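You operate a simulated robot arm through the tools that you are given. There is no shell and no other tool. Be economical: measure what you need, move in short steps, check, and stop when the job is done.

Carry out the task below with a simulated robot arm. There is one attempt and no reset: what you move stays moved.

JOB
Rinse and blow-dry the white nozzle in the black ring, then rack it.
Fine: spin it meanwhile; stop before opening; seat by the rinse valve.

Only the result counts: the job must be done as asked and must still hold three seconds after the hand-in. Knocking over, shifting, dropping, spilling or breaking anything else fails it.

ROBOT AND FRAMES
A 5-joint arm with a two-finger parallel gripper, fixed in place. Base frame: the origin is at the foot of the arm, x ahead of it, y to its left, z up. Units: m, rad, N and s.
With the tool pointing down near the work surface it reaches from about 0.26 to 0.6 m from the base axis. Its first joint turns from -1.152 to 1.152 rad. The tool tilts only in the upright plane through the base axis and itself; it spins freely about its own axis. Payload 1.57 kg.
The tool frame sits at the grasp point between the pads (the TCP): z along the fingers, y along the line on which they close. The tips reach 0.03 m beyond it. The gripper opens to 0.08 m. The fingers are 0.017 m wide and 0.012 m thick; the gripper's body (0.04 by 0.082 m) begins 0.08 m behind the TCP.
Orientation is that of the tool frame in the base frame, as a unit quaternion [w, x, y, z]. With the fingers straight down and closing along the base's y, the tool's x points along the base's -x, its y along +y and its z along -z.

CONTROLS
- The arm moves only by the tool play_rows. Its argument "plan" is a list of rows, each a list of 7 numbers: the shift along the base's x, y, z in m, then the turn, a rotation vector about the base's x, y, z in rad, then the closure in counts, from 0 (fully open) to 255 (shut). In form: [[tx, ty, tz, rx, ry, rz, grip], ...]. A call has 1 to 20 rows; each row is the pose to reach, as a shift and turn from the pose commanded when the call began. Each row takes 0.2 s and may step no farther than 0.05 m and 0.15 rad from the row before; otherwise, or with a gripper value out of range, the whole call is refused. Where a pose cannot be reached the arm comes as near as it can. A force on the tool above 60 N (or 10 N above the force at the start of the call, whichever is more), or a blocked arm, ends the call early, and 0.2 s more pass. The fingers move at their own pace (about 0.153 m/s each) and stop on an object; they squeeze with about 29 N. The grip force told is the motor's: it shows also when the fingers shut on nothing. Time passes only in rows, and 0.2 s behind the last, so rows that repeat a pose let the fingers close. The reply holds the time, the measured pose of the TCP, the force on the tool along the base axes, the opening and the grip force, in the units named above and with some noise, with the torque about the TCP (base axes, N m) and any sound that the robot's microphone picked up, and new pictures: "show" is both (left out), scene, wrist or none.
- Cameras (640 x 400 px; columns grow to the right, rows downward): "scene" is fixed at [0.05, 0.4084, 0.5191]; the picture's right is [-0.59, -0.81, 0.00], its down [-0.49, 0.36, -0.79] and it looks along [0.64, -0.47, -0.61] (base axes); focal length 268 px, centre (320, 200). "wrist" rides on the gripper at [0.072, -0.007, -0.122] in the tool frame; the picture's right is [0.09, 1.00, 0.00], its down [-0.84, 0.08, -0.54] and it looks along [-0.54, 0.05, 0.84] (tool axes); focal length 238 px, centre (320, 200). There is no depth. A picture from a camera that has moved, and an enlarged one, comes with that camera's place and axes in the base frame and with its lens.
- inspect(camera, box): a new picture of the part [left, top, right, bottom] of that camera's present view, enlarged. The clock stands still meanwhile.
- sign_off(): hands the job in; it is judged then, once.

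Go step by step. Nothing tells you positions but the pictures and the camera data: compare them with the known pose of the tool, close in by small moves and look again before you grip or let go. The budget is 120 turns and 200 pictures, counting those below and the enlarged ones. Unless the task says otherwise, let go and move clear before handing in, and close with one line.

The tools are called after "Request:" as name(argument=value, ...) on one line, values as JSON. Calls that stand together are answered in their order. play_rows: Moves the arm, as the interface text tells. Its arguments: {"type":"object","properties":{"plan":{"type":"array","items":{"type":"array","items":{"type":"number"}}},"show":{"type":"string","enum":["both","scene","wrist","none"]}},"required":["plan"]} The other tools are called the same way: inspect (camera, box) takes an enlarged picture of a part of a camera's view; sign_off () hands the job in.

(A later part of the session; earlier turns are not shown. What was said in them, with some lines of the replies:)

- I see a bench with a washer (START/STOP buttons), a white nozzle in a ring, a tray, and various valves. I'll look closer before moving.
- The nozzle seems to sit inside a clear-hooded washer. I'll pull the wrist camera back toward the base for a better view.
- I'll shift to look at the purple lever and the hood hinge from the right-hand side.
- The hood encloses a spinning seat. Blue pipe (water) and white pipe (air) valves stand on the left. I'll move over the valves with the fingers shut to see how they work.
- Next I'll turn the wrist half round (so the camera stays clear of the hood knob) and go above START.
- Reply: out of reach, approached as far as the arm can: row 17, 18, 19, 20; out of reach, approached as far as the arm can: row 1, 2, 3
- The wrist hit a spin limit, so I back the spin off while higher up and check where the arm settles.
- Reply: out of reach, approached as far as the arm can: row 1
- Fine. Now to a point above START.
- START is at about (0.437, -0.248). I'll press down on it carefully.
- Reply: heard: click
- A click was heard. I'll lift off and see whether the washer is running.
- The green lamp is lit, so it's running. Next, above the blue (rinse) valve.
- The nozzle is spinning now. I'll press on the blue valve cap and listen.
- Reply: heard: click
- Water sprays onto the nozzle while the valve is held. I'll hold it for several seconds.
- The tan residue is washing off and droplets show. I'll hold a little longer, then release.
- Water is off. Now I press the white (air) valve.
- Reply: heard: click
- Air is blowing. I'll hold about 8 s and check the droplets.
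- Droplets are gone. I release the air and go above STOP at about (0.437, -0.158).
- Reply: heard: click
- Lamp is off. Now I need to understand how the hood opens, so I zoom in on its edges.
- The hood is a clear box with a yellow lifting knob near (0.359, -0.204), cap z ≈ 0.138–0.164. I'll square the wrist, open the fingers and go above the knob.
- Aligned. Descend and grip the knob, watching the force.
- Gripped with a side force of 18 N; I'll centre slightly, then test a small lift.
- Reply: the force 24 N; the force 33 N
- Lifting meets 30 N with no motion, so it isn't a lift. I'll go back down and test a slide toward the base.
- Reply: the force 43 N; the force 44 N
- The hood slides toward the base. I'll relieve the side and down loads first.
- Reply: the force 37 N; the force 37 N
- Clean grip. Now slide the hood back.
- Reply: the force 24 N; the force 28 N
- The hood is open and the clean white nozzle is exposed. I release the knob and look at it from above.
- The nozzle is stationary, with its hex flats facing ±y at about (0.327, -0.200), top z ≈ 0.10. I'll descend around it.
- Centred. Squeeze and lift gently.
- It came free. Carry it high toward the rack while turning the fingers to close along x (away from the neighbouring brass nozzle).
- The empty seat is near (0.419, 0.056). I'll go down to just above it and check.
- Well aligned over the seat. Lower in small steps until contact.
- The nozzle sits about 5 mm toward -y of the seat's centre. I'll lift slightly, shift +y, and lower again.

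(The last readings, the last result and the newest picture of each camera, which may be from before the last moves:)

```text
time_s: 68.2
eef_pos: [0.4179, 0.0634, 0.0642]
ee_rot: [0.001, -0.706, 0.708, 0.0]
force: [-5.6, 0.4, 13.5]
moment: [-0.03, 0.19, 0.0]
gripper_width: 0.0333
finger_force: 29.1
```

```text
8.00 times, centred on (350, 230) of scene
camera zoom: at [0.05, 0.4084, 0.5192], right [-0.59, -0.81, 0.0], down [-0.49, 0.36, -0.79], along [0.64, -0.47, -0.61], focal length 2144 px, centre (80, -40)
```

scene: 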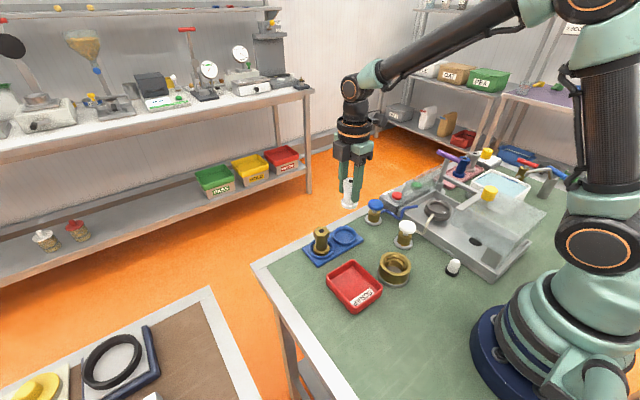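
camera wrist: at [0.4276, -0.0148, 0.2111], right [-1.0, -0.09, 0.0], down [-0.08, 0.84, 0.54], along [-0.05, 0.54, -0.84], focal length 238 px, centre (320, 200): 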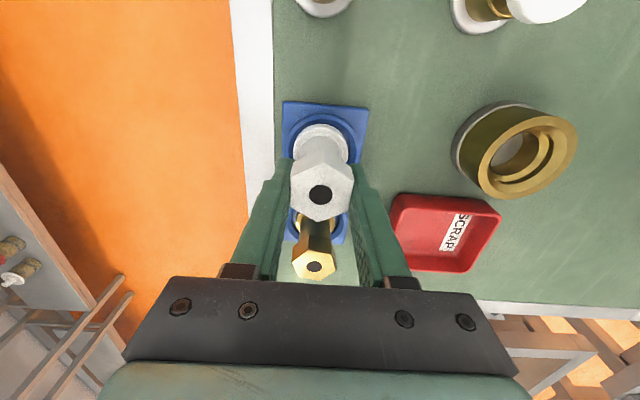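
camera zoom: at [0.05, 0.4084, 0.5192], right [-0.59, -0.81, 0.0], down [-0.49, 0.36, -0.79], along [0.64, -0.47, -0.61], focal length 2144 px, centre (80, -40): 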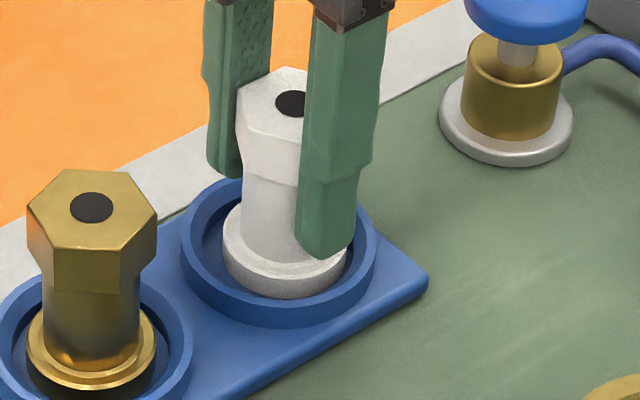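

Seated on the floor of the seat. I ease the load, open partway, and rise.

Request:
play_rows(plan=[[0, 0, 0.001, 0, 0, 0, 255], [0, 0, 0.0015, 0, 0, 0, 140], [0, 0, 0.0015, 0, 0, 0, 100], [0, 0, 0.0015, 0, 0, 0, 100]], show="none")

Request:
play_rows(plan=[[0, 0, 0.015, 0, 0, 0, 100], [0, 0, 0.035, 0, 0, 0, 100], [0, 0, 0.06, 0, 0, 0, 100], [0, 0, 0.1, 0, 0, 0, 100], [0, 0, 0.14, 0, 0, 0, 100], [0, 0, 0.18, 0, 0, 0, 100]], show="both")

Request:
inspect(camera="scene", box=[300, 190, 400, 270])

Request:
inspect(camera="wrist", box=[240, 80, 400, 230])

```text
time_s: 69.2
eef_pos: [0.4177, 0.0637, 0.0658]
ee_rot: [0.0, -0.706, 0.708, 0.001]
force: [0.6, -0.2, -0.6]
moment: [-0.01, 0.0, 0.01]
gripper_width: 0.0485
finger_force: 0.1
```

```text
time_s: 70.6
eef_pos: [0.4185, 0.0657, 0.2466]
ee_rot: [0.0, -0.707, 0.708, -0.001]
force: [0.2, -0.5, 0.2]
moment: [0.02, -0.01, -0.04]
gripper_width: 0.0487
finger_force: 0.1
camera wrist: at [0.4269, -0.0075, 0.368], right [-1.0, -0.09, 0.0], down [-0.08, 0.84, 0.54], along [-0.05, 0.54, -0.84], focal length 238 px, centre (320, 200)
```

scene: 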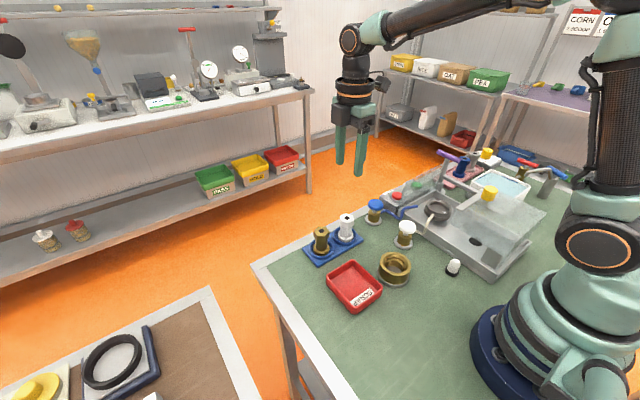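
wrist: 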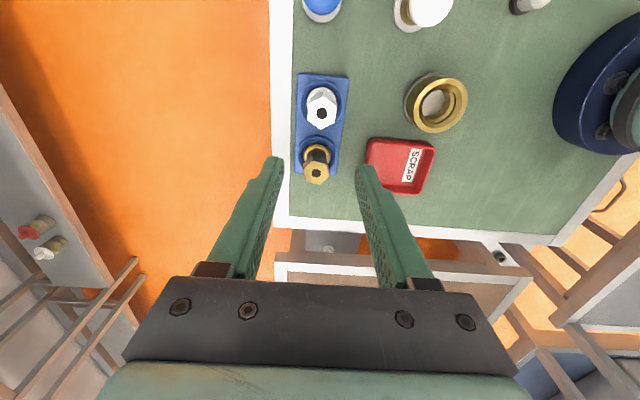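

```text
5.00 times, centred on (350, 230) of scene
camera zoom: at [0.05, 0.4084, 0.5191], right [-0.59, -0.81, 0.0], down [-0.49, 0.36, -0.79], along [0.64, -0.47, -0.61], focal length 1340 px, centre (170, 50)
```

zoom: 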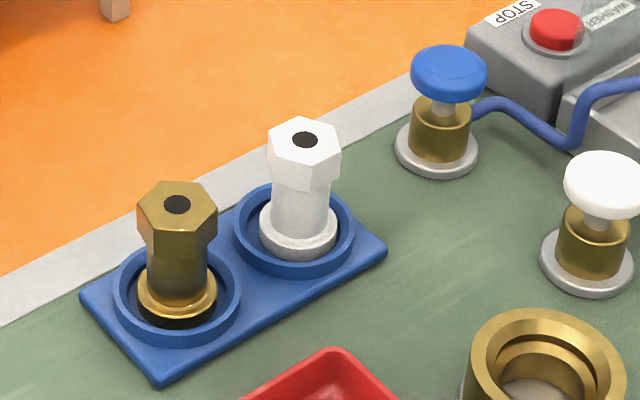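

```text
2.67 times, centred on (320, 155) of wrist
camera zoom: at [0.4269, -0.0075, 0.368], right [-1.0, -0.09, 0.0], down [-0.08, 0.84, 0.54], along [-0.05, 0.54, -0.84], focal length 636 px, centre (320, 320)
```

zoom: 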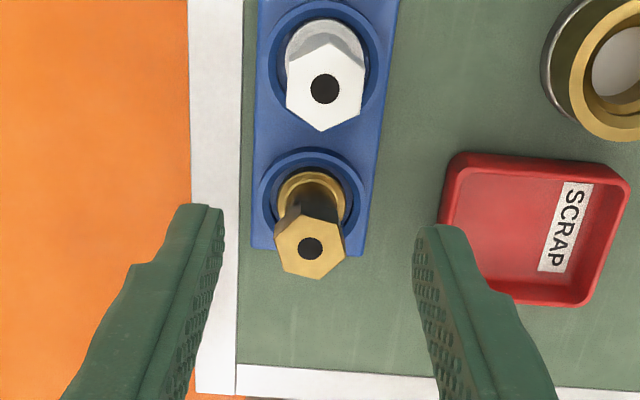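

The white nozzle stands upright in the empty seat by the blue rinse valve. The washer is stopped and the arm is clear, so I'm handing in.

Request:
sign_off()

```text
The job is handed in.
```

The white nozzle was rinsed and blow-dried while spinning, the washer was stopped before I opened the hood, and the nozzle is racked in the seat beside the blue rinse valve. The hood was left open.
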